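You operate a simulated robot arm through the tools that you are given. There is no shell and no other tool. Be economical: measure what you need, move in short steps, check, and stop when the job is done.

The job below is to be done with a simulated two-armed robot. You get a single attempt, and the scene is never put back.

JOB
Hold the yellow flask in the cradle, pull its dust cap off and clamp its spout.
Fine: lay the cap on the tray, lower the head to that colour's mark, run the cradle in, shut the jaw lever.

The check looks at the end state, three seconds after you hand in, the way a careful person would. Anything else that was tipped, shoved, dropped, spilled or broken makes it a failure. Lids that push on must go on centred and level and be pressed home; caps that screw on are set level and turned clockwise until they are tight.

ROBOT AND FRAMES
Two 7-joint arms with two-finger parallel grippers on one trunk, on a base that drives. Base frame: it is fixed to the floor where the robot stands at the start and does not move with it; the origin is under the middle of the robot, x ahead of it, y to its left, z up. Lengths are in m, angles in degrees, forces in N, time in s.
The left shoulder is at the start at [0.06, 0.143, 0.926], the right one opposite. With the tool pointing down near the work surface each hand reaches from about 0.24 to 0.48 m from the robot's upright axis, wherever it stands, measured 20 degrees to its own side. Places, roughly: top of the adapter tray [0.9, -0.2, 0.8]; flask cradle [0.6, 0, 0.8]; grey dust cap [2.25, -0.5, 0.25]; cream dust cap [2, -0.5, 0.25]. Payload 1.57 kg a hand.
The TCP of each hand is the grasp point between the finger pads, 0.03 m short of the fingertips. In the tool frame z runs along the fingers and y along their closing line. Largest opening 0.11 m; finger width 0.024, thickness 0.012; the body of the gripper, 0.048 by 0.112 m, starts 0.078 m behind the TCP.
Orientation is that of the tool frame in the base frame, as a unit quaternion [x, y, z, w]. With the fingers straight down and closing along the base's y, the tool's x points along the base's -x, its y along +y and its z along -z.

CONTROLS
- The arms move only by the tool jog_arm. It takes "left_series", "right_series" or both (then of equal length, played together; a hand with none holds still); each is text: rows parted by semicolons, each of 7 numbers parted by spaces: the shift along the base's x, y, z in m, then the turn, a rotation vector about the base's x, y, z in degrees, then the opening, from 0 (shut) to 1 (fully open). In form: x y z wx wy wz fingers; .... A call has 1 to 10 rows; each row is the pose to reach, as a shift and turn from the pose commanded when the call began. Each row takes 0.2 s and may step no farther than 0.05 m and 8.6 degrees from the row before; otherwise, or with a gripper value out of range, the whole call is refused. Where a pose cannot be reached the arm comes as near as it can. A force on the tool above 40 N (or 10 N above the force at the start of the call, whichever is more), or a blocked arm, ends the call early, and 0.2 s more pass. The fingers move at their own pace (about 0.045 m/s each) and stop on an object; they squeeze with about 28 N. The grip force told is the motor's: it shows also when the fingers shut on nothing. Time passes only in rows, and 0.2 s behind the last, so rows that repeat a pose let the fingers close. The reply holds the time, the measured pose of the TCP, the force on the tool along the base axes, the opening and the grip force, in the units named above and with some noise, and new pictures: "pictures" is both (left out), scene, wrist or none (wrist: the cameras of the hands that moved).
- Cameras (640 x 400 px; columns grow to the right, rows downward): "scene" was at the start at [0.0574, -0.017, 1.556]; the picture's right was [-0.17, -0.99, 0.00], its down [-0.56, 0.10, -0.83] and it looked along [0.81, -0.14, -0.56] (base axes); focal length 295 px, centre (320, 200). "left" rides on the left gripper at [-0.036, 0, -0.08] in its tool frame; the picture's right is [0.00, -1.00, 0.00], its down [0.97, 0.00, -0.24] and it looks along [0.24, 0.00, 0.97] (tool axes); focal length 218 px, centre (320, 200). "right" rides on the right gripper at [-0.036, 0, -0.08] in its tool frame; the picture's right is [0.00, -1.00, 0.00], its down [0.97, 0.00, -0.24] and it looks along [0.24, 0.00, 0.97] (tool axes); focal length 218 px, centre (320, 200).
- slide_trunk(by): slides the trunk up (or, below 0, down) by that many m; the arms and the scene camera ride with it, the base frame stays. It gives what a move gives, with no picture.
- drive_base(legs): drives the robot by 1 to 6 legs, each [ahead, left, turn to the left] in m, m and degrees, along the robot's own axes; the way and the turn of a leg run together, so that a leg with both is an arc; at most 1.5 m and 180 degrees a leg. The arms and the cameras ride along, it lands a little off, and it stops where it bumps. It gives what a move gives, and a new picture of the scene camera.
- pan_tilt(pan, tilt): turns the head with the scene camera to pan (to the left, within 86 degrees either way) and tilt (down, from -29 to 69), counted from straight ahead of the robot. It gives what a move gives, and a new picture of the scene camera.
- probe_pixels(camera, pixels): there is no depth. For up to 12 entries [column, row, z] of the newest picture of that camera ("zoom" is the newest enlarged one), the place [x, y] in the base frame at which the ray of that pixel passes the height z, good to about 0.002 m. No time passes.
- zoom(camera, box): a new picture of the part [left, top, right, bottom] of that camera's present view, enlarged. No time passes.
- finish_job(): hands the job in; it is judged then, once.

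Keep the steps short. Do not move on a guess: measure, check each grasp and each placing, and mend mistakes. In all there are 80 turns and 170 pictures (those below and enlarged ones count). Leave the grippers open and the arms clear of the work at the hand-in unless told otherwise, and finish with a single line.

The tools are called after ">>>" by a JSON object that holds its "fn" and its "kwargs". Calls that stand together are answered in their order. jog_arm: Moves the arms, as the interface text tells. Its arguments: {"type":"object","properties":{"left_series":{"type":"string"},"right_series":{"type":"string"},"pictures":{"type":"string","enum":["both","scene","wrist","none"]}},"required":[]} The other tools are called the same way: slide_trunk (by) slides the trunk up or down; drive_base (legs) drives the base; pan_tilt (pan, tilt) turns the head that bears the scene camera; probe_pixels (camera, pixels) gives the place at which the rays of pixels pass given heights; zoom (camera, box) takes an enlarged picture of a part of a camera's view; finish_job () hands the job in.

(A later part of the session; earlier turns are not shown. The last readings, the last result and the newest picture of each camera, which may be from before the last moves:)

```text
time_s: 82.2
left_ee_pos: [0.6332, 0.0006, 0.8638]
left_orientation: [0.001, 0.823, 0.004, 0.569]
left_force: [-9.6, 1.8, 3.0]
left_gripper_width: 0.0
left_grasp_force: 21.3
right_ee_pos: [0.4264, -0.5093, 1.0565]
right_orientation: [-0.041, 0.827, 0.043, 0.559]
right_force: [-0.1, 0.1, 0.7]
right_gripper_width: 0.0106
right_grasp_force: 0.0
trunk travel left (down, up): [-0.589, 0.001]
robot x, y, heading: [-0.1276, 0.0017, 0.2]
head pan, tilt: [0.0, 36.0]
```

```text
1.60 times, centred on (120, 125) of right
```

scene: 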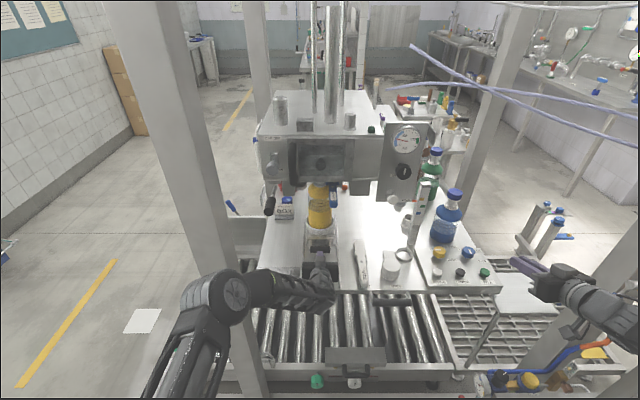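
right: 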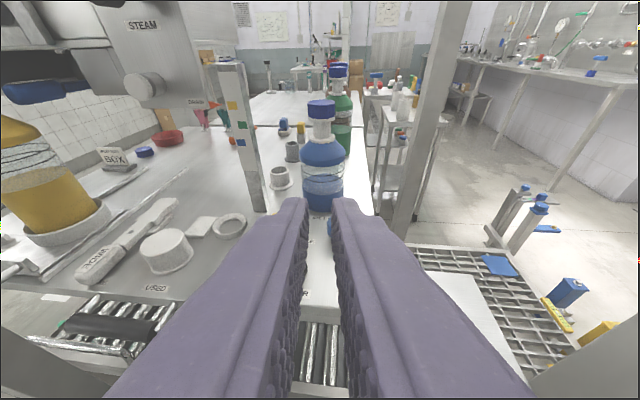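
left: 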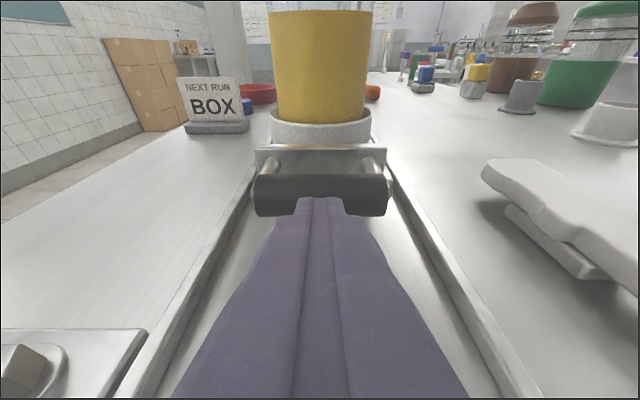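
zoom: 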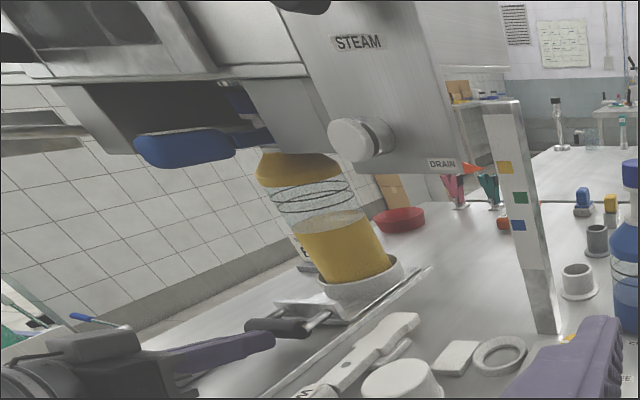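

A 10 N counterforce: likely the end stop. Nudge 5 mm more to confirm it is a firm stop.

>>> {"fn": "jog_arm", "kwargs": {"left_series": "0.003 0 0 0 0 0 0; 0.005 0 0 0 0 0 0; 0.005 0 0 0 0 0 0", "pictures": "wrist"}}

```text
time_s: 83.0
left_ee_pos: [0.6375, 0.0014, 0.8632]
left_orientation: [0.002, 0.823, 0.003, 0.568]
left_force: [-11.5, 2.4, 0.4]
left_gripper_width: 0.0001
left_grasp_force: 21.4
right_ee_pos: [0.4282, -0.5085, 1.0561]
right_orientation: [-0.04, 0.826, 0.043, 0.56]
right_force: [-0.3, -0.8, -0.2]
right_gripper_width: 0.0111
right_grasp_force: 0.0
trunk travel left (down, up): [-0.589, 0.001]
robot x, y, heading: [-0.127, 0.0016, -0.1]
head pan, tilt: [0.0, 36.0]
```

left: 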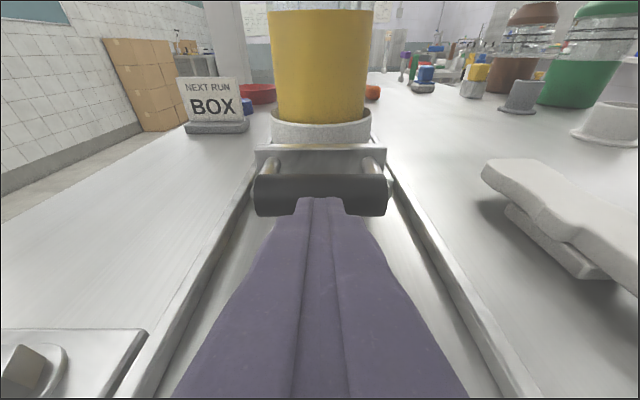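

>>> {"fn": "jog_arm", "kwargs": {"left_series": "0.006 0 0 0 0 0 0; 0.012 0 0 0 0 0 0; 0.012 0 0 0 0 0 0; 0.012 0 0 0 0 0 0", "pictures": "wrist"}}

>>> {"fn": "zoom", "kwargs": {"camera": "right", "box": [60, 30, 200, 200]}}

```text
time_s: 84.0
left_ee_pos: [0.6497, 0.0013, 0.8639]
left_orientation: [0.0, 0.823, 0.004, 0.568]
left_force: [-7.7, -0.8, 0.7]
left_gripper_width: 0.0
left_grasp_force: 20.9
right_ee_pos: [0.4283, -0.5096, 1.057]
right_orientation: [-0.041, 0.825, 0.044, 0.561]
right_force: [-0.3, 0.7, -0.4]
right_gripper_width: 0.0106
right_grasp_force: 0.1
trunk travel left (down, up): [-0.589, 0.001]
robot x, y, heading: [-0.1286, 0.0024, 0.1]
head pan, tilt: [0.0, 36.0]
```

left: 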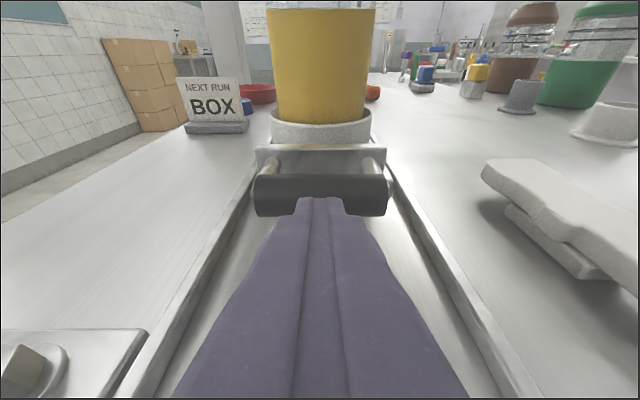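

```text
2.35 times, centred on (130, 115) of right
```

zoom: 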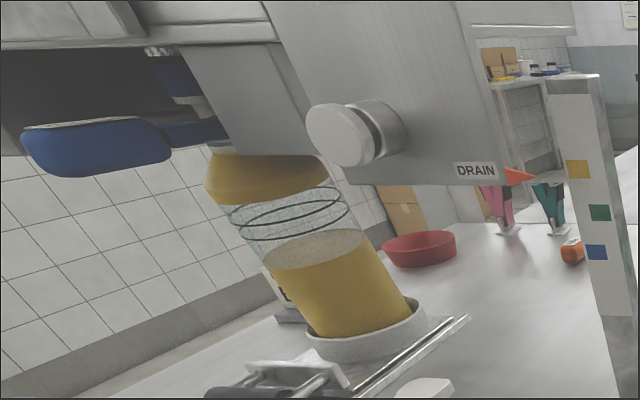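

The surroundings in the left picture did not shift, so the cradle is at its stop, though the told pose rose. I'll check with a fresh scene view whether the flask stands straight.

>>> {"fn": "pan_tilt", "kwargs": {"pan": 0, "tilt": 35}}

>>> {"fn": "zoom", "kwargs": {"camera": "scene", "box": [260, 150, 390, 290]}}

>>> {"fn": "zoom", "kwargs": {"camera": "left", "box": [220, 0, 420, 230]}}

```text
time_s: 84.6
left_ee_pos: [0.649, 0.0008, 0.8648]
left_orientation: [0.001, 0.823, 0.004, 0.568]
left_force: [-4.9, -2.5, 1.1]
left_gripper_width: 0.0
left_grasp_force: 21.0
right_ee_pos: [0.4272, -0.5086, 1.0559]
right_orientation: [-0.04, 0.826, 0.042, 0.561]
right_force: [-0.2, 0.0, -0.4]
right_gripper_width: 0.011
right_grasp_force: 0.0
trunk travel left (down, up): [-0.589, 0.001]
robot x, y, heading: [-0.1285, 0.004, 0.1]
head pan, tilt: [0.0, 35.0]
```

scene: 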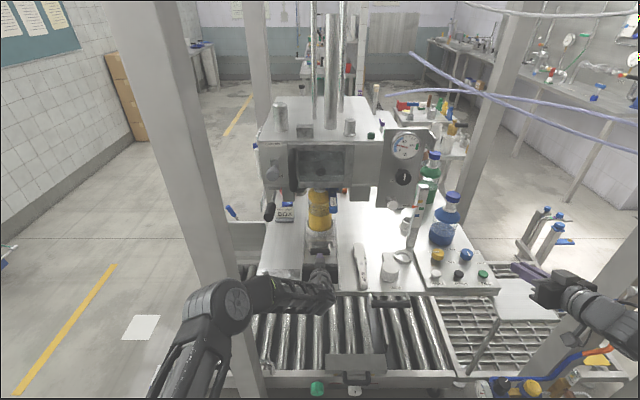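

```text
2.86 times, centred on (325, 220) of scene
```

zoom: 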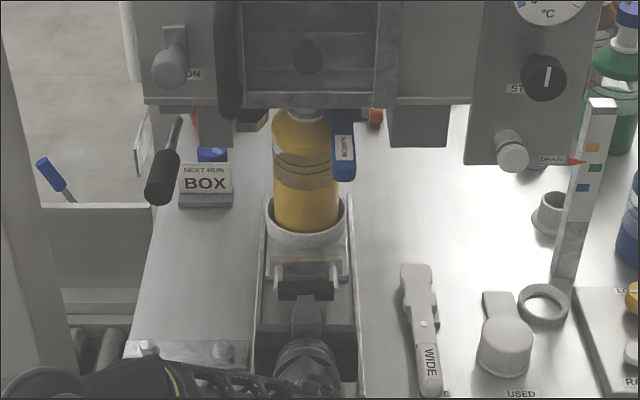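

```text
1.74 times, centred on (320, 115) of left
```

zoom: 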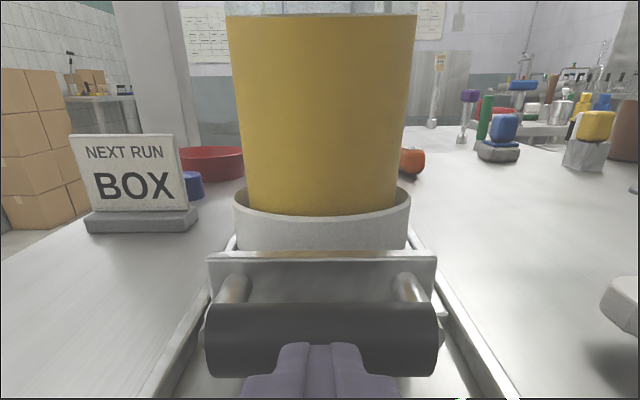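

The body looks leaned a little toward me (top edges 266–375 versus 272–372 before): the spout met a stop and I may have overpushed. Take the left hand back and see whether it rights itself.

>>> {"fn": "jog_arm", "kwargs": {"left_series": "-0.01 0 0 0 0 0 0; -0.03 0 0 0 0 0 0; -0.06 0 0 0 0 0 0; -0.06 0 0 0 0 0 0.3", "pictures": "both"}}

>>> {"fn": "zoom", "kwargs": {"camera": "left", "box": [220, 0, 420, 230]}}

>>> {"fn": "zoom", "kwargs": {"camera": "right", "box": [40, 30, 220, 230]}}

```text
time_s: 85.6
left_ee_pos: [0.5895, -0.0, 0.8633]
left_orientation: [0.002, 0.822, 0.003, 0.569]
left_force: [0.0, 0.1, -0.4]
left_gripper_width: 0.0321
left_grasp_force: 0.2
right_ee_pos: [0.4277, -0.5087, 1.0563]
right_orientation: [-0.04, 0.826, 0.042, 0.561]
right_force: [-0.7, -0.2, -0.1]
right_gripper_width: 0.0109
right_grasp_force: 0.1
trunk travel left (down, up): [-0.589, 0.001]
robot x, y, heading: [-0.1313, 0.0002, 0.2]
head pan, tilt: [0.0, 35.0]
```

scene: 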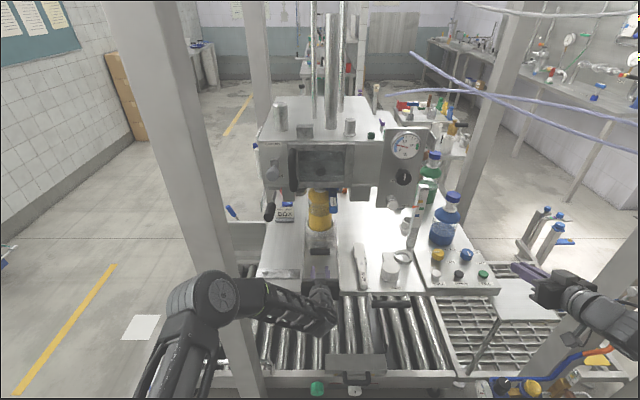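
left: 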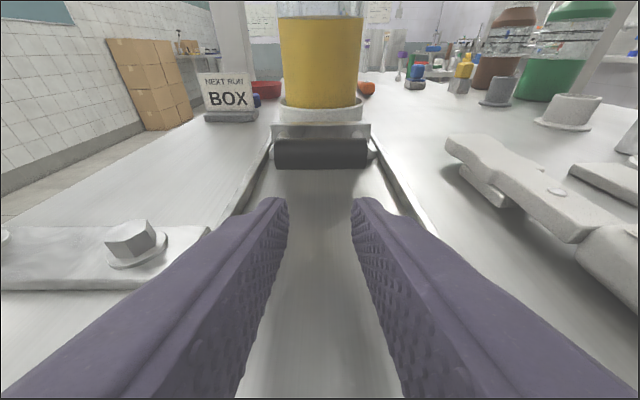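

```text
1.74 times, centred on (320, 115) of left
```

zoom: 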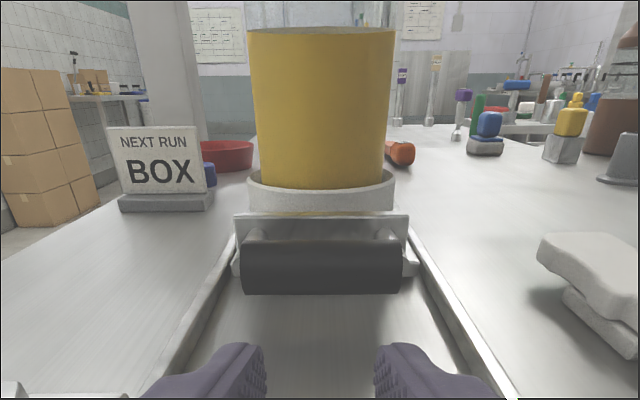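

```text
2.00 times, centred on (130, 130) of right
```

zoom: 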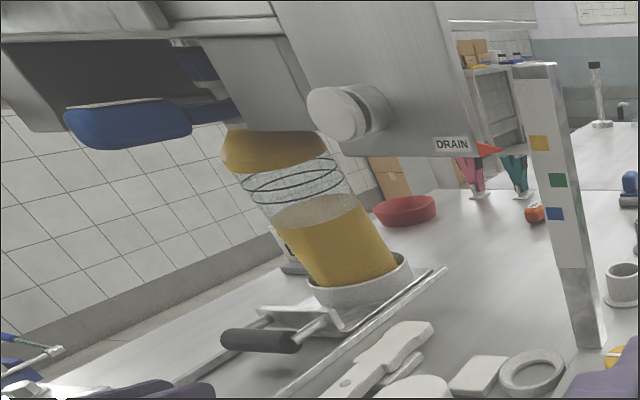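

It stands nearly upright again by perspective. I'll pull the left hand back, raise and level it to look at the spout between the jaws.

>>> {"fn": "jog_arm", "kwargs": {"left_series": "-0.03 0 0.01 0 0 0 0.3; -0.06 0 0.04 0 -5 0 0.3; -0.08 0 0.08 0 -10 0 0.2; -0.1 0 0.11 0 -15 0 0; -0.11 0 0.13 0 -21 0 0; -0.11 0 0.13 0 -25 0 0", "pictures": "wrist"}}

>>> {"fn": "zoom", "kwargs": {"camera": "left", "box": [180, 20, 440, 200]}}

```text
time_s: 87.0
left_ee_pos: [0.4952, -0.0078, 1.0056]
left_orientation: [0.001, 0.683, 0.006, 0.73]
left_force: [0.8, -0.4, 0.8]
left_gripper_width: 0.0001
left_grasp_force: 21.9
left hand out of reach, approached as far as the arm can: row 6
right_ee_pos: [0.4291, -0.51, 1.0554]
right_orientation: [-0.041, 0.826, 0.043, 0.56]
right_force: [-0.1, -0.5, 0.0]
right_gripper_width: 0.011
right_grasp_force: 0.0
trunk travel left (down, up): [-0.589, 0.001]
robot x, y, heading: [-0.1283, 0.0024, 0.1]
head pan, tilt: [0.0, 35.0]
```

left: 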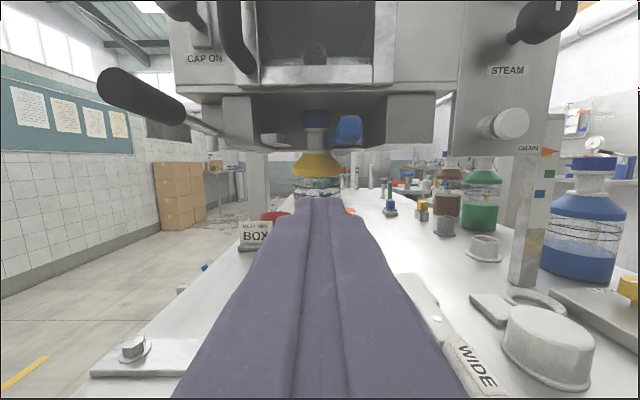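

```text
2.22 times, centred on (310, 110) of left
```

zoom: 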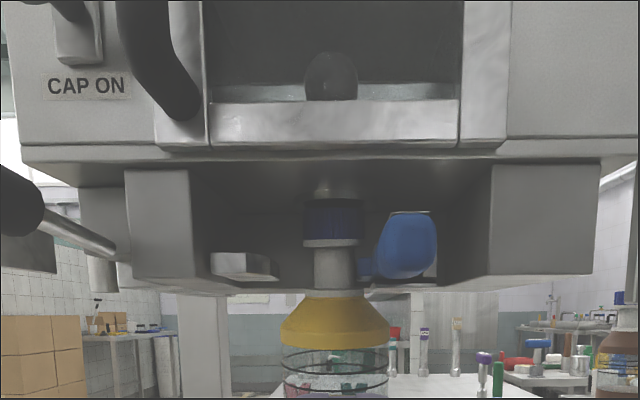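

The spout stands under the nozzle, neck between the left jaw plate and the NARROW jaw. Now study the jaw lever (black grip at left (140,95)).

>>> {"fn": "zoom", "kwargs": {"camera": "left", "box": [80, 40, 260, 170]}}

>>> {"fn": "zoom", "kwargs": {"camera": "scene", "box": [240, 130, 320, 240]}}

>>> {"fn": "zoom", "kwargs": {"camera": "right", "box": [0, 0, 200, 120]}}

```text
3.08 times, centred on (170, 105) of left
```

zoom: 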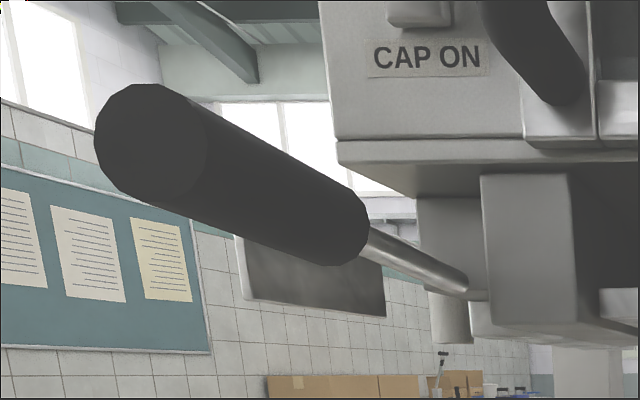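

```text
3.64 times, centred on (280, 185) of scene
```

zoom: 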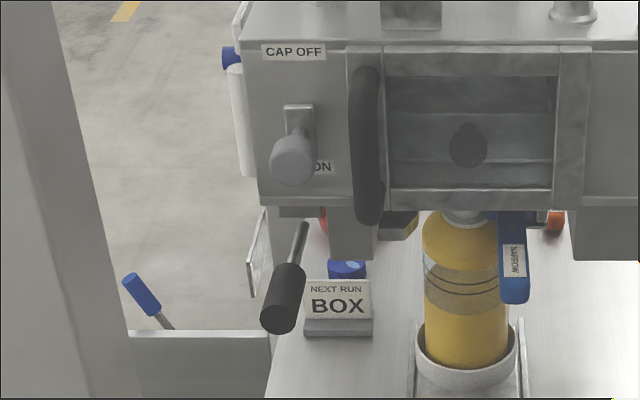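

```text
3.20 times, centred on (100, 60) of right
```

zoom: 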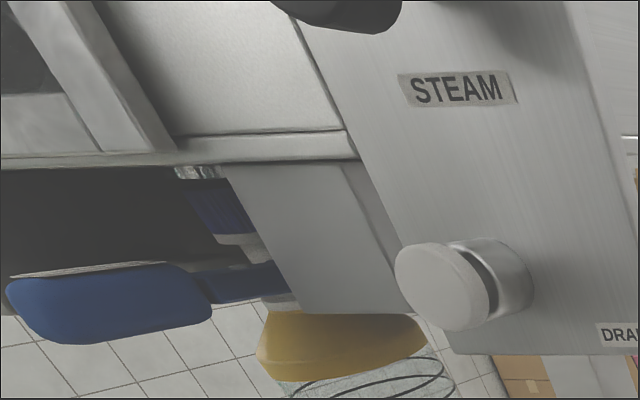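

>>> {"fn": "jog_arm", "kwargs": {"left_series": "0.01 -0.01 0.01 0 0 6 0; 0.02 -0.02 0.02 0 0 12 0; 0.03 -0.03 0.03 0 0 18 0; 0.04 -0.04 0.05 0 0 24 0; 0.04 -0.04 0.06 0 0 30 0; 0.04 -0.04 0.06 0 0 30 0", "pictures": "wrist"}}

>>> {"fn": "zoom", "kwargs": {"camera": "left", "box": [200, 30, 440, 200]}}

>>> {"fn": "probe_pixels", "kwargs": {"camera": "scene", "pixels": [[270.4, 212.5, 1.08], [270.4, 212.5, 1.05], [276, 192, 1.08], [276, 192, 1.05]]}}

```text
time_s: 88.4
left_ee_pos: [0.5341, -0.0494, 1.0644]
left_orientation: [-0.177, 0.658, 0.194, 0.706]
left_force: [0.2, -0.1, 0.3]
left_gripper_width: 0.0001
left_grasp_force: 21.9
right_ee_pos: [0.4294, -0.5084, 1.056]
right_orientation: [-0.041, 0.826, 0.043, 0.56]
right_force: [-0.8, -0.3, 0.6]
right_gripper_width: 0.011
right_grasp_force: 0.0
trunk travel left (down, up): [-0.589, 0.001]
robot x, y, heading: [-0.1297, -0.0016, -0.0]
head pan, tilt: [0.0, 35.0]
```

left: 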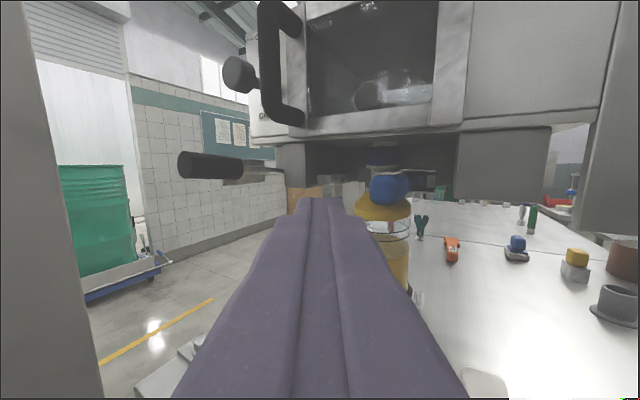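

```text
2.35 times, centred on (320, 115) of left
```

zoom: 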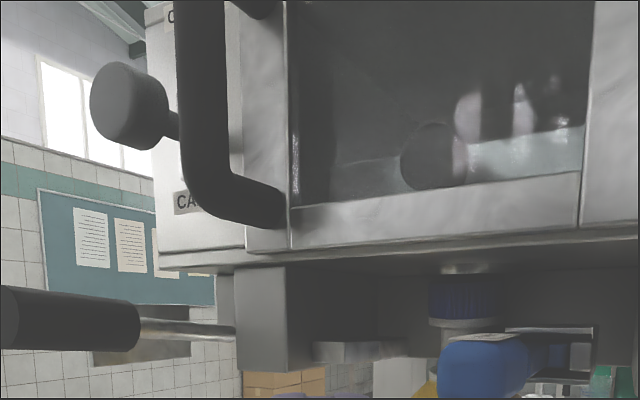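

```text
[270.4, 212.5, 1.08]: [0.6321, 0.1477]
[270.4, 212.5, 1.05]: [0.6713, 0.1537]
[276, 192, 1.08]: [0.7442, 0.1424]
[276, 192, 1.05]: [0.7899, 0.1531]
```

The lever is level, grip from about x 0.60 to 0.665 at [y 0.148, z 1.09], rooted near [0.76, 0.14]. I'll square the left hand in front of it with open fingers, then grip it and feel which way it swings.

>>> {"fn": "jog_arm", "kwargs": {"left_series": "-0.015 0.03 0.005 0 0 -6 0.3; -0.03 0.07 0.01 0 0 -12 0.6; -0.034 0.11 0.015 0 0 -18 0.8; -0.034 0.15 0.02 0 0 -24 0.8; -0.034 0.197 0.026 0 0 -30 0.8; -0.034 0.197 0.026 0 0 -30 0.8"}}

```text
time_s: 89.8
left_ee_pos: [0.4987, 0.1272, 1.0889]
left_orientation: [-0.011, 0.681, 0.016, 0.732]
left_force: [0.4, 0.6, -0.8]
left_gripper_width: 0.088
left_grasp_force: 0.0
left hand out of reach, approached as far as the arm can: row 5, 6
right_ee_pos: [0.4293, -0.5083, 1.056]
right_orientation: [-0.04, 0.827, 0.042, 0.56]
right_force: [0.0, 0.5, 0.0]
right_gripper_width: 0.0112
right_grasp_force: 0.1
trunk travel left (down, up): [-0.589, 0.001]
robot x, y, heading: [-0.1319, 0.0015, 0.6]
head pan, tilt: [0.0, 35.0]
```

scene: 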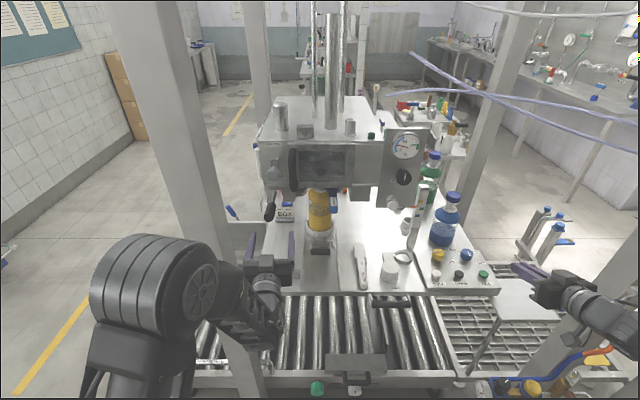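
left: 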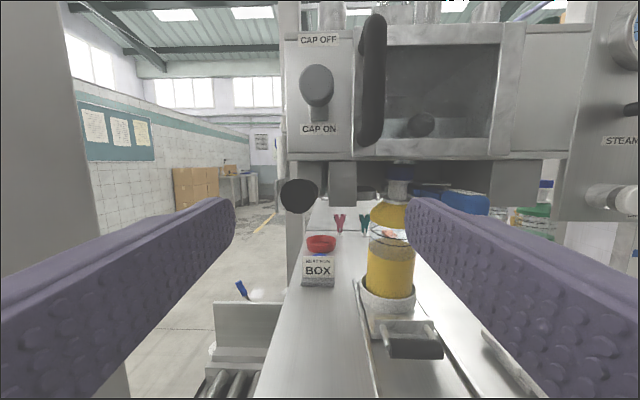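

Grip is end-on at (299,195): y ≈ 0.147, z ≈ 1.10. Go forward around it and close.

>>> {"fn": "jog_arm", "kwargs": {"left_series": "0.025 0.01 0.005 0 0 0 0.8; 0.05 0.018 0.008 0 0 0 0.8; 0.075 0.02 0.008 0 0 0 0.8; 0.1 0.02 0.008 0 0 0 0.8; 0.12 0.02 0.008 0 0 0 0.8; 0.12 0.02 0.008 0 0 0 0.8"}}

```text
time_s: 90.5
left_ee_pos: [0.5482, 0.1109, 1.1023]
left_orientation: [-0.005, 0.683, 0.013, 0.73]
left_force: [-18.5, -0.1, 1.8]
left_gripper_width: 0.0881
left_grasp_force: 0.0
left hand out of reach, approached as far as the arm can: row 1, 2, 3
right_ee_pos: [0.429, -0.5084, 1.0576]
right_orientation: [-0.041, 0.826, 0.043, 0.561]
right_force: [0.1, 0.6, 0.6]
right_gripper_width: 0.0111
right_grasp_force: 0.1
trunk travel left (down, up): [-0.589, 0.001]
robot x, y, heading: [-0.129, -0.0018, 0.2]
head pan, tilt: [0.0, 35.0]
stopped in row 3 (left hand): the force on the tool passed its limit (the readings are from after the stop); the commanded pose is now the measured one
```

scene: 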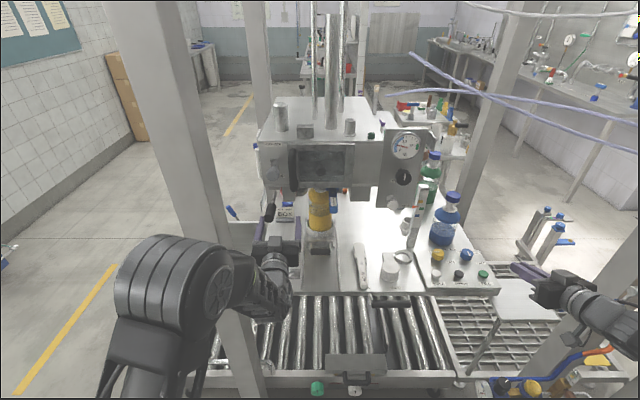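
left: 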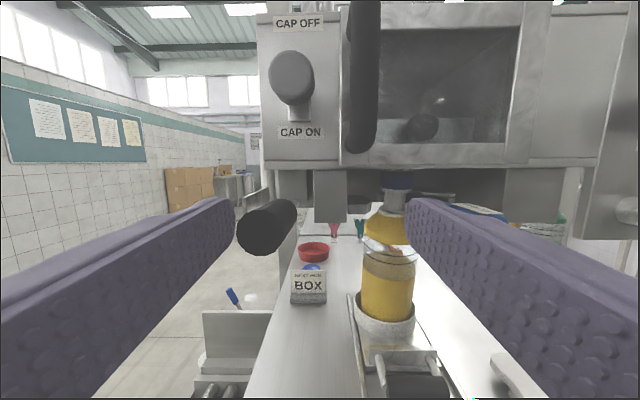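

The left finger's tip met the end of the grip (18 N) and the arm will not come further left with this yaw. I'll back off, raise the shut fingers above the grip with a yaw to the right, and first test a light downward push.

>>> {"fn": "jog_arm", "kwargs": {"left_series": "-0.03 0 0.01 0 0 0 0.5; -0.03 0.01 0.04 0 0 -7 0; -0.03 0.02 0.06 0 0 -14 0; -0.01 0.025 0.06 0 0 -20 0; 0.02 0.03 0.06 0 0 -25 0; 0.05 0.035 0.06 0 0 -25 0; 0.05 0.035 0.06 0 0 -25 0"}}

```text
time_s: 92.1
left_ee_pos: [0.5597, -0.0188, 1.1795]
left_orientation: [0.066, 0.687, -0.071, 0.72]
left_force: [0.3, -0.3, 0.5]
left_gripper_width: 0.0
left_grasp_force: 21.4
left hand out of reach, approached as far as the arm can: row 2, 3, 4, 5, 6, 7
right_ee_pos: [0.429, -0.5064, 1.0569]
right_orientation: [-0.041, 0.826, 0.042, 0.56]
right_force: [-0.1, 0.2, 0.6]
right_gripper_width: 0.011
right_grasp_force: 0.0
trunk travel left (down, up): [-0.589, 0.001]
robot x, y, heading: [-0.1286, 0.0009, 0.4]
head pan, tilt: [0.0, 35.0]
```

scene: 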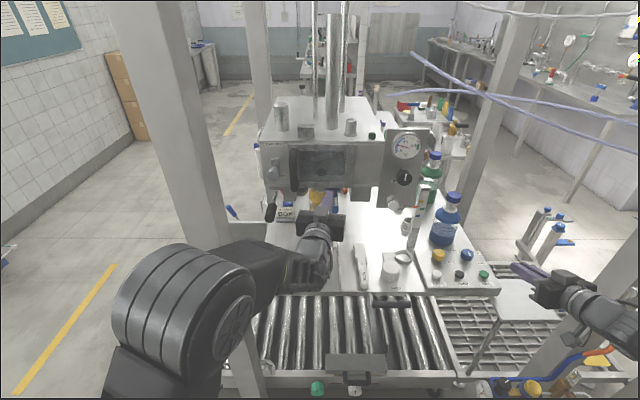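
left: 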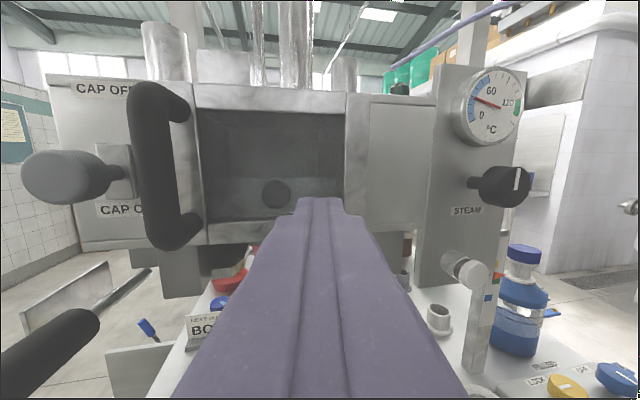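

>>> {"fn": "zoom", "kwargs": {"camera": "left", "box": [0, 220, 240, 380]}}

```text
2.50 times, centred on (120, 300) of left
```

zoom: 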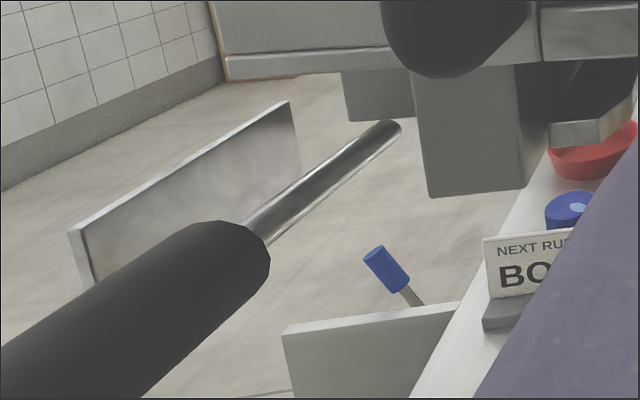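

The lever's root is at the front-left corner of the left block with a guard plate on its left; it can only go down or right. The left arm is too folded to reach y 0.15. I'll tuck both hands, then shift the robot right 0.12 and ahead 0.05 so the left arm can reach the lever pointing left-forward.

>>> {"fn": "jog_arm", "kwargs": {"left_series": "-0.01 0 0 0 0 8 0; -0.03 0 0 0 0 16 0; -0.05 0 0 0 0 24 0; -0.06 0.01 0 0 0 32 0; -0.06 0.01 0 0 0 40 0; -0.06 0.01 0 0 0 40 0", "right_series": "-0.01 0.02 0.02 0 0 0 0; -0.02 0.04 0.04 0 0 0 0; -0.03 0.06 0.05 0 0 0 0; -0.04 0.09 0.05 0 0 0 0; -0.05 0.13 0.05 0 0 0 0; -0.05 0.13 0.05 0 0 0 0", "pictures": "none"}}

>>> {"fn": "drive_base", "kwargs": {"legs": [[0, -0.12, 0], [0.05, 0, 0]]}}

```text
time_s: 93.5
left_ee_pos: [0.4997, -0.008, 1.1785]
left_orientation: [-0.174, 0.668, 0.182, 0.7]
left_force: [0.8, -0.2, 0.2]
left_gripper_width: 0.0
left_grasp_force: 21.8
right_ee_pos: [0.3795, -0.3775, 1.1046]
right_orientation: [-0.042, 0.826, 0.043, 0.56]
right_force: [-0.5, -0.2, 0.3]
right_gripper_width: 0.0
right_grasp_force: 21.4
trunk travel left (down, up): [-0.589, 0.001]
robot x, y, heading: [-0.1283, -0.0009, 0.1]
head pan, tilt: [0.0, 35.0]
```

```text
time_s: 95.2
left_ee_pos: [0.552, -0.1269, 1.1782]
left_orientation: [-0.172, 0.67, 0.18, 0.7]
left_force: [0.1, 0.9, 0.2]
left_gripper_width: 0.0
left_grasp_force: 22.2
right_ee_pos: [0.4299, -0.4979, 1.1039]
right_orientation: [-0.041, 0.827, 0.044, 0.56]
right_force: [-0.4, -0.4, -0.6]
right_gripper_width: 0.0
right_grasp_force: 21.0
trunk travel left (down, up): [-0.589, 0.001]
robot x, y, heading: [-0.0792, -0.12, 0.2]
head pan, tilt: [0.0, 35.0]
5 turns are left
```

scene: 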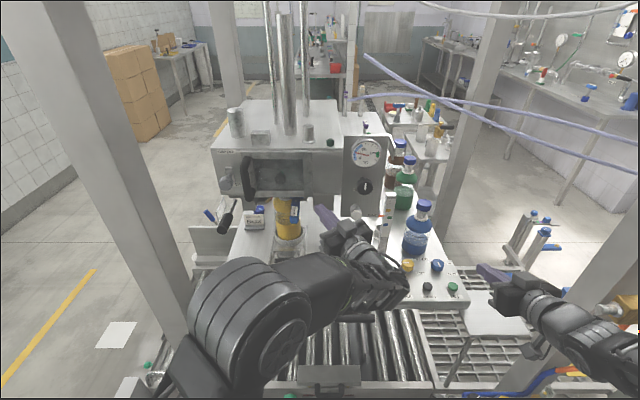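

Few turns remain, so I'll chain steps: bring the open left hand to the lever along its own direction, grip it, then feel a small push down and a small pull to the right.

>>> {"fn": "jog_arm", "kwargs": {"left_series": "-0.04 0.02 -0.01 0 0 0 0.5; -0.05 0.06 -0.03 0 0 0 1; -0.05 0.1 -0.06 0 0 0 1; -0.045 0.14 -0.085 0 0 0 1; -0.042 0.18 -0.085 0 0 0 1; -0.042 0.216 -0.087 0 0 0 1; -0.042 0.216 -0.087 0 0 0 1", "pictures": "wrist"}}

>>> {"fn": "jog_arm", "kwargs": {"left_series": "0.026 0.0145 0 0 0 0 1; 0.0525 0.029 0 0 0 0 1; 0.079 0.0435 0 0 0 0 1; 0.105 0.058 0 0 0 0 1; 0.105 0.058 0 0 0 0 0.2; 0.105 0.058 0 0 0 0 0.2; 0.105 0.058 0 0 0 0 0.2; 0.105 0.058 0 0 0 0 0.2; 0.105 0.058 0 0 0 0 0.2; 0.105 0.058 0 0 0 0 0.2", "pictures": "both"}}

>>> {"fn": "jog_arm", "kwargs": {"left_series": "0 0 -0.006 0 0 0 0.2; 0 0 -0.012 0 0 0 0.2; 0 0 -0.012 0 0 0 0.2", "pictures": "wrist"}}

>>> {"fn": "jog_arm", "kwargs": {"left_series": "0 -0.005 0.012 0 0 0 0.2; 0 -0.012 0.012 0 0 0 0.2; 0 -0.018 0.012 0 0 0 0.2; 0 -0.018 0.012 0 0 0 0.2", "pictures": "both"}}

```text
time_s: 96.8
left_ee_pos: [0.5091, 0.0884, 1.0927]
left_orientation: [-0.172, 0.668, 0.18, 0.701]
left_force: [-0.5, 0.1, 0.1]
left_gripper_width: 0.1097
left_grasp_force: 0.0
right_ee_pos: [0.4293, -0.4963, 1.1051]
right_orientation: [-0.041, 0.826, 0.043, 0.561]
right_force: [-0.2, 0.1, -1.0]
right_gripper_width: 0.0
right_grasp_force: 21.0
trunk travel left (down, up): [-0.589, 0.001]
robot x, y, heading: [-0.077, -0.1165, -0.1]
head pan, tilt: [0.0, 35.0]
```

left: 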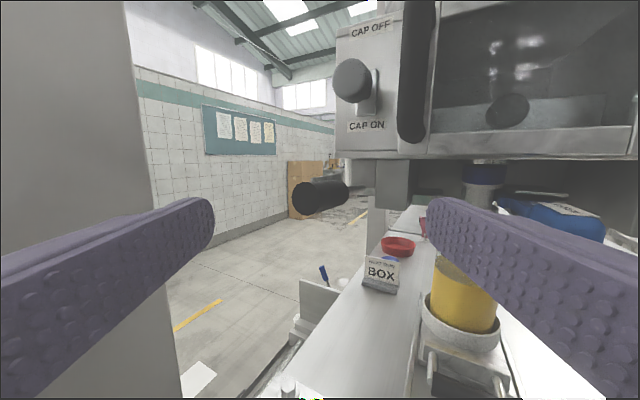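

```text
time_s: 99.0
left_ee_pos: [0.6146, 0.1454, 1.0928]
left_orientation: [-0.17, 0.669, 0.177, 0.701]
left_force: [4.5, -5.2, -0.5]
left_gripper_width: 0.058
left_grasp_force: 41.9
right_ee_pos: [0.4288, -0.4971, 1.1046]
right_orientation: [-0.04, 0.827, 0.042, 0.56]
right_force: [-0.1, -0.8, -0.5]
right_gripper_width: 0.0
right_grasp_force: 21.6
trunk travel left (down, up): [-0.589, 0.001]
robot x, y, heading: [-0.0813, -0.1161, 0.0]
head pan, tilt: [0.0, 35.0]
```

scene: 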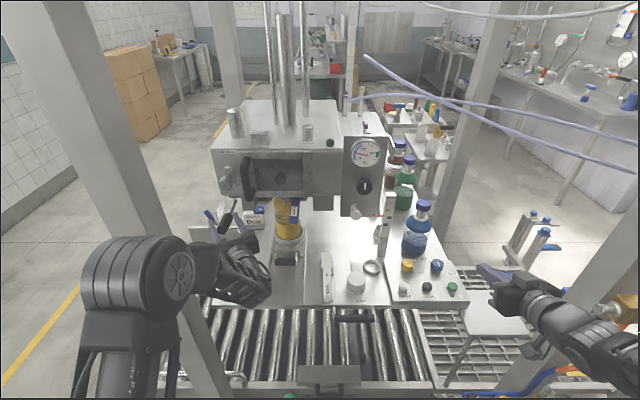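
left: 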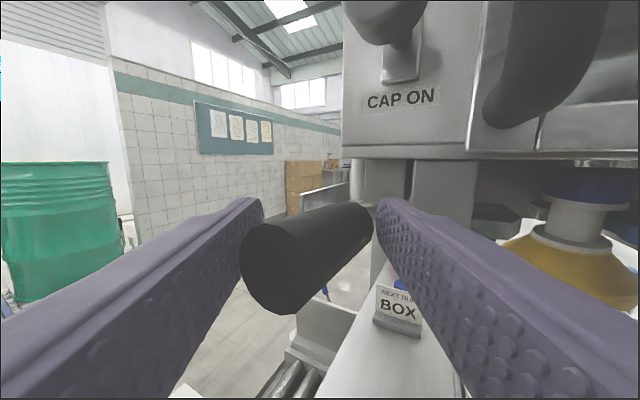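

```text
time_s: 99.8
left_ee_pos: [0.6137, 0.144, 1.0831]
left_orientation: [-0.171, 0.667, 0.179, 0.703]
left_force: [5.7, -6.0, 18.6]
left_gripper_width: 0.0572
left_grasp_force: 45.1
right_ee_pos: [0.4276, -0.4985, 1.1051]
right_orientation: [-0.04, 0.826, 0.043, 0.561]
right_force: [-0.6, -0.9, -0.7]
right_gripper_width: 0.0
right_grasp_force: 21.4
trunk travel left (down, up): [-0.589, 0.001]
robot x, y, heading: [-0.0775, -0.1183, -0.1]
head pan, tilt: [0.0, 35.0]
```

left: 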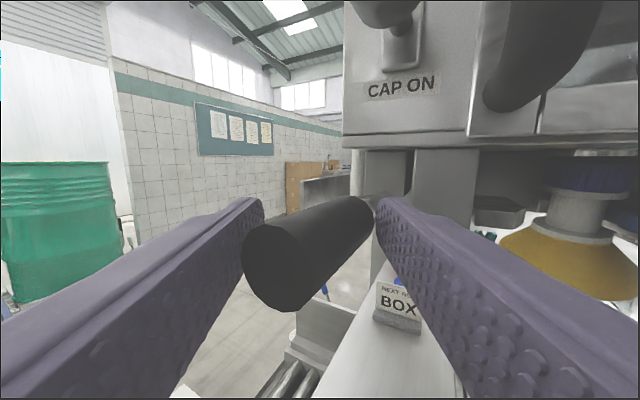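

```text
time_s: 100.8
left_ee_pos: [0.6135, 0.1439, 1.0864]
left_orientation: [-0.176, 0.671, 0.191, 0.695]
left_force: [12.3, 15.1, -4.7]
left_gripper_width: 0.0584
left_grasp_force: 45.0
right_ee_pos: [0.4317, -0.4945, 1.1051]
right_orientation: [-0.042, 0.827, 0.043, 0.559]
right_force: [0.4, -0.6, 0.0]
right_gripper_width: 0.0
right_grasp_force: 21.9
trunk travel left (down, up): [-0.589, 0.001]
robot x, y, heading: [-0.0811, -0.118, 0.5]
head pan, tilt: [0.0, 35.0]
stopped in row 4 (left hand): the force on the tool passed its limit (the readings are from after the stop); the commanded pose is now the measured one
4 turns are left
```

scene: 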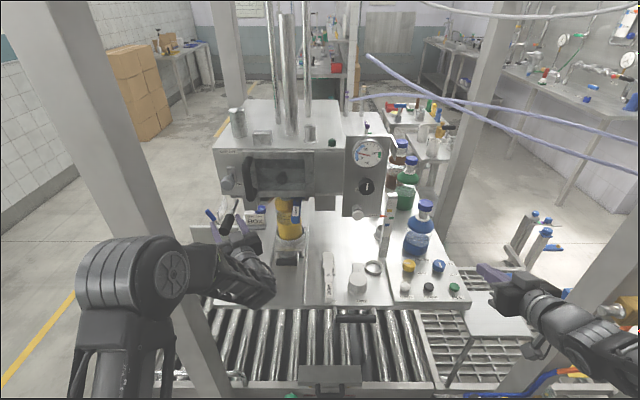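
left: 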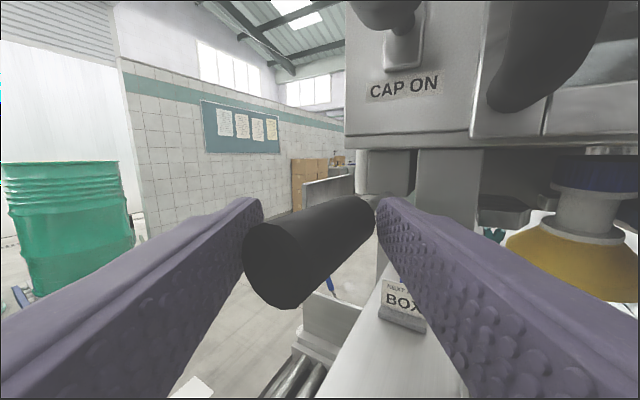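

Right is blocked (15 N, no motion), but the lever came down 0.01 m with the hand against ~18 N, so it shuts downward and is stiff. Keep it pinched and follow the arc down in two chained moves.

>>> {"fn": "jog_arm", "kwargs": {"left_series": "0.001 0 -0.008 0 0 0 0.2; 0.0022 0 -0.016 0 0 0 0.2; 0.0045 0 -0.024 0 0 0 0.2; 0.0067 0 -0.0313 0 0 0 0.2; 0.01 0 -0.039 0 0 0 0.2; 0.0132 0 -0.0459 0 0 0 0.2; 0.0175 0 -0.053 0 0 0 0.2; 0.0217 0 -0.0595 0 0 0 0.2; 0.0217 0 -0.0595 0 0 0 0.2", "pictures": "both"}}

>>> {"fn": "jog_arm", "kwargs": {"left_series": "0.005 0 -0.006 0 0 0 0.2; 0.01 0 -0.012 0 0 0 0.2; 0.01 0 -0.012 0 0 0 0.2", "pictures": "wrist"}}

>>> {"fn": "zoom", "kwargs": {"camera": "scene", "box": [190, 140, 330, 280]}}

```text
time_s: 102.1
left_ee_pos: [0.6133, 0.1432, 1.0515]
left_orientation: [-0.179, 0.668, 0.193, 0.696]
left_force: [-24.4, 1.7, 4.7]
left_gripper_width: 0.0565
left_grasp_force: 45.2
right_ee_pos: [0.4268, -0.4945, 1.1071]
right_orientation: [-0.044, 0.825, 0.044, 0.561]
right_force: [0.3, -1.2, 0.5]
right_gripper_width: 0.0
right_grasp_force: 21.1
trunk travel left (down, up): [-0.589, 0.001]
robot x, y, heading: [-0.0822, -0.1194, 0.0]
head pan, tilt: [0.0, 35.0]
stopped in row 6 (left hand): the force on the tool passed its limit (the readings are from after the stop); the commanded pose is now the measured one
```

scene: 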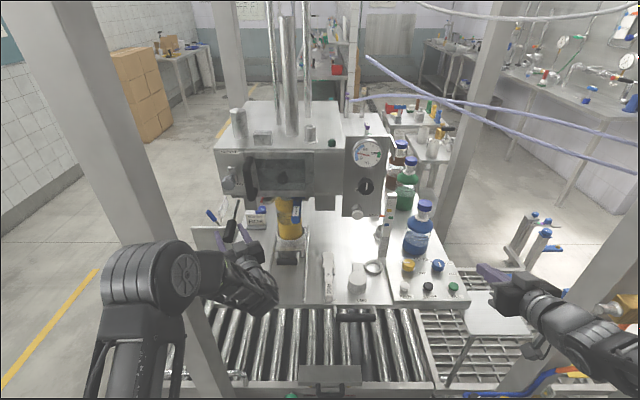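
left: 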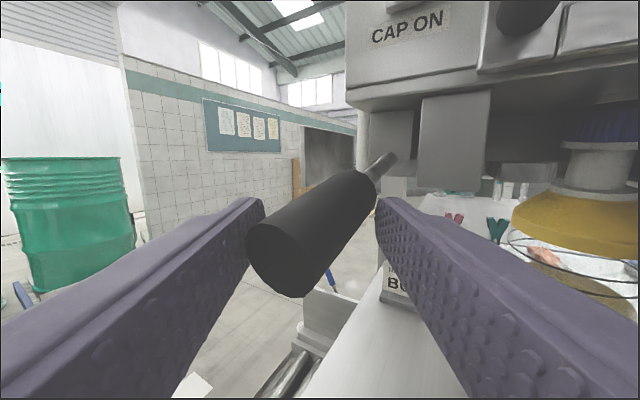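

```text
time_s: 102.4
left_ee_pos: [0.6142, 0.1422, 1.0482]
left_orientation: [-0.179, 0.667, 0.193, 0.698]
left_force: [-23.2, 0.9, 5.0]
left_gripper_width: 0.0565
left_grasp_force: 44.4
right_ee_pos: [0.4256, -0.4931, 1.108]
right_orientation: [-0.043, 0.825, 0.044, 0.562]
right_force: [0.4, -0.3, 0.4]
right_gripper_width: 0.0003
right_grasp_force: 20.8
trunk travel left (down, up): [-0.589, 0.001]
robot x, y, heading: [-0.0819, -0.1167, 0.4]
head pan, tilt: [0.0, 35.0]
stopped in row 1 (left hand): the force on the tool passed its limit (the readings are from after the stop); the commanded pose is now the measured one
```

left: 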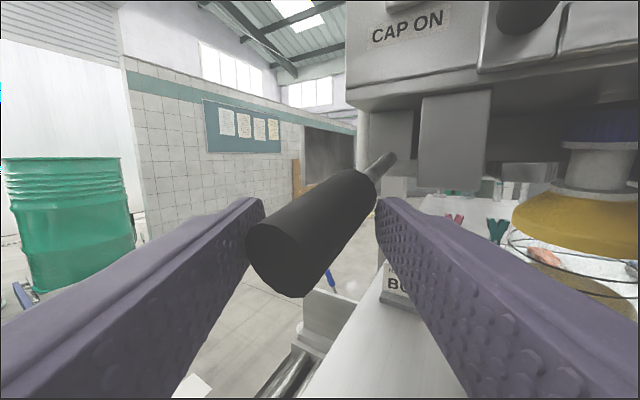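

```text
2.86 times, centred on (260, 210) of scene
3 turns are left
```

zoom: 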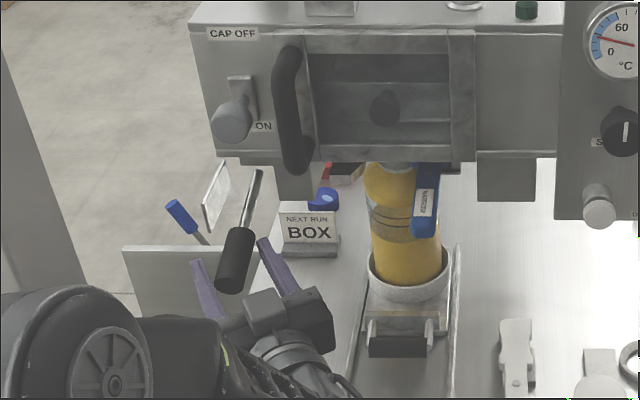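

The lever does swing down (now ~10°+); my arc pulled in too fast (−23 N along x), so its pivot is farther back (~[0.78, 1.078]). Relieve the pinch, then follow the wider arc in chained moves.

>>> {"fn": "jog_arm", "kwargs": {"left_series": "0 0 0 0 0 0 0.7; 0 0 0 0 0 0 0.7; 0 0 0 0 0 0 0.2; 0 0 0 0 0 0 0.2; 0 0 0 0 0 0 0.2", "pictures": "none"}}

>>> {"fn": "jog_arm", "kwargs": {"left_series": "0.0012 0 -0.007 0 0 0 0.2; 0.003 0 -0.0138 0 0 0 0.2; 0.005 0 -0.021 0 0 0 0.2; 0.0075 0 -0.0278 0 0 0 0.2; 0.0102 0 -0.035 0 0 0 0.2; 0.0131 0 -0.0414 0 0 0 0.2; 0.0165 0 -0.048 0 0 0 0.2; 0.0199 0 -0.0545 0 0 0 0.2", "pictures": "none"}}

>>> {"fn": "jog_arm", "kwargs": {"left_series": "0 0 0 0 0 0 0.7; 0 0 0 0 0 0 0.7; 0 0 0 0 0 0 0.2; 0 0 0 0 0 0 0.2; 0 0 0 0 0 0 0.2", "pictures": "wrist"}}

>>> {"fn": "jog_arm", "kwargs": {"left_series": "0.004 0 -0.006 0 0 0 0.2; 0.008 0 -0.0123 0 0 0 0.2; 0.0125 0 -0.018 0 0 0 0.2; 0.017 0 -0.024 0 0 0 0.2; 0.022 0 -0.029 0 0 0 0.2; 0.027 0 -0.0348 0 0 0 0.2; 0.032 0 -0.04 0 0 0 0.2; 0.0376 0 -0.0448 0 0 0 0.2; 0.0376 0 -0.0448 0 0 0 0.2", "pictures": "both"}}

>>> {"fn": "zoom", "kwargs": {"camera": "scene", "box": [190, 140, 330, 280]}}

```text
time_s: 103.6
left_ee_pos: [0.6179, 0.1439, 1.0452]
left_orientation: [-0.178, 0.669, 0.193, 0.696]
left_force: [-1.0, 6.7, -1.8]
left_gripper_width: 0.0591
left_grasp_force: 30.1
right_ee_pos: [0.4294, -0.4931, 1.1052]
right_orientation: [-0.044, 0.826, 0.044, 0.56]
right_force: [-0.4, -0.2, 0.4]
right_gripper_width: 0.0
right_grasp_force: 21.3
trunk travel left (down, up): [-0.589, 0.001]
robot x, y, heading: [-0.0835, -0.1168, 0.4]
head pan, tilt: [0.0, 35.0]
```

```text
time_s: 105.4
left_ee_pos: [0.6361, 0.1485, 0.9907]
left_orientation: [-0.182, 0.668, 0.194, 0.695]
left_force: [-13.8, 25.8, -6.3]
left_gripper_width: 0.0476
left_grasp_force: 14.5
right_ee_pos: [0.428, -0.4914, 1.1058]
right_orientation: [-0.044, 0.826, 0.043, 0.561]
right_force: [0.3, -0.2, 0.0]
right_gripper_width: 0.0
right_grasp_force: 21.3
trunk travel left (down, up): [-0.589, 0.001]
robot x, y, heading: [-0.0791, -0.1176, 0.5]
head pan, tilt: [0.0, 35.0]
```

```text
time_s: 106.6
left_ee_pos: [0.6345, 0.1508, 0.9889]
left_orientation: [-0.181, 0.669, 0.195, 0.694]
left_force: [-15.1, 19.9, -8.1]
left_gripper_width: 0.0443
left_grasp_force: 12.5
right_ee_pos: [0.4291, -0.49, 1.1076]
right_orientation: [-0.044, 0.826, 0.043, 0.561]
right_force: [0.0, -0.3, 0.8]
right_gripper_width: 0.0
right_grasp_force: 21.7
trunk travel left (down, up): [-0.589, 0.001]
robot x, y, heading: [-0.0824, -0.1202, 0.1]
head pan, tilt: [0.0, 35.0]
```

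left: 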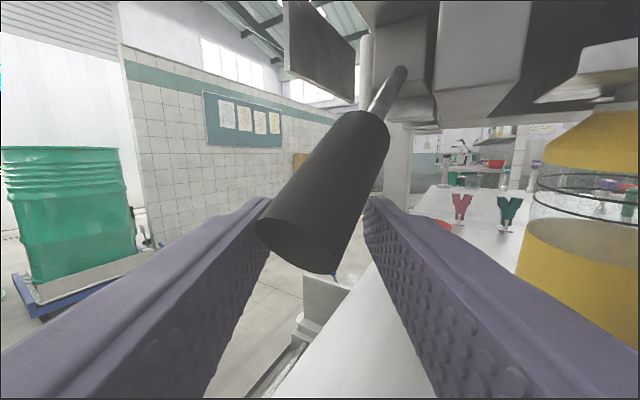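

```text
time_s: 108.3
left_ee_pos: [0.6666, 0.1524, 0.9546]
left_orientation: [-0.185, 0.663, 0.2, 0.697]
left_force: [-25.2, 11.9, 9.1]
left_gripper_width: 0.0433
left_grasp_force: 12.0
right_ee_pos: [0.4276, -0.4904, 1.1077]
right_orientation: [-0.046, 0.825, 0.045, 0.561]
right_force: [1.0, -0.6, 0.0]
right_gripper_width: 0.0
right_grasp_force: 21.0
trunk travel left (down, up): [-0.589, 0.001]
robot x, y, heading: [-0.0842, -0.1181, 0.3]
head pan, tilt: [0.0, 35.0]
stopped in row 8 (left hand): the force on the tool passed its limit (the readings are from after the stop); the commanded pose is now the measured one
```

scene: 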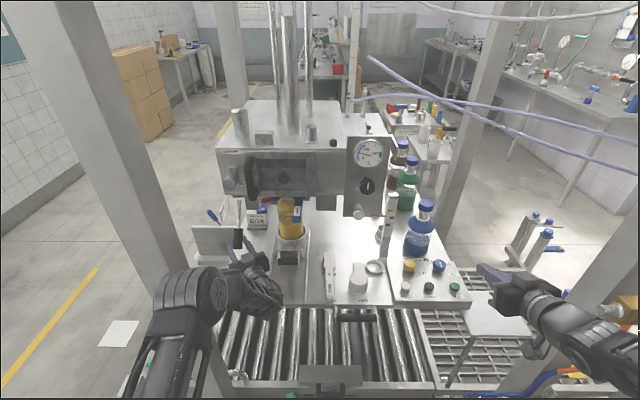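
left: 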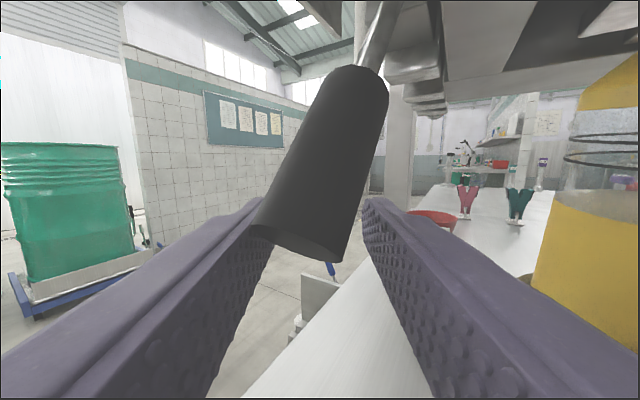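

```text
2.86 times, centred on (260, 210) of scene
2 turns are left
```

zoom: 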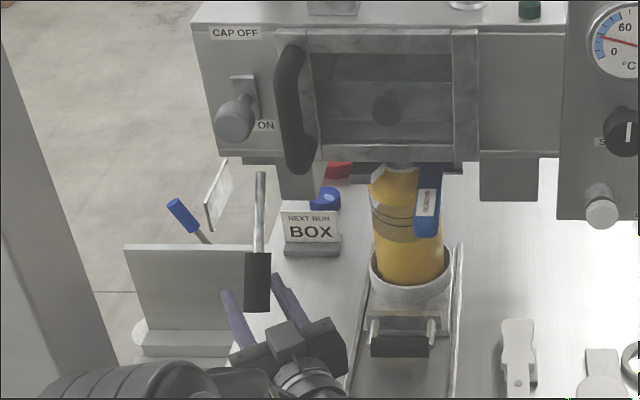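

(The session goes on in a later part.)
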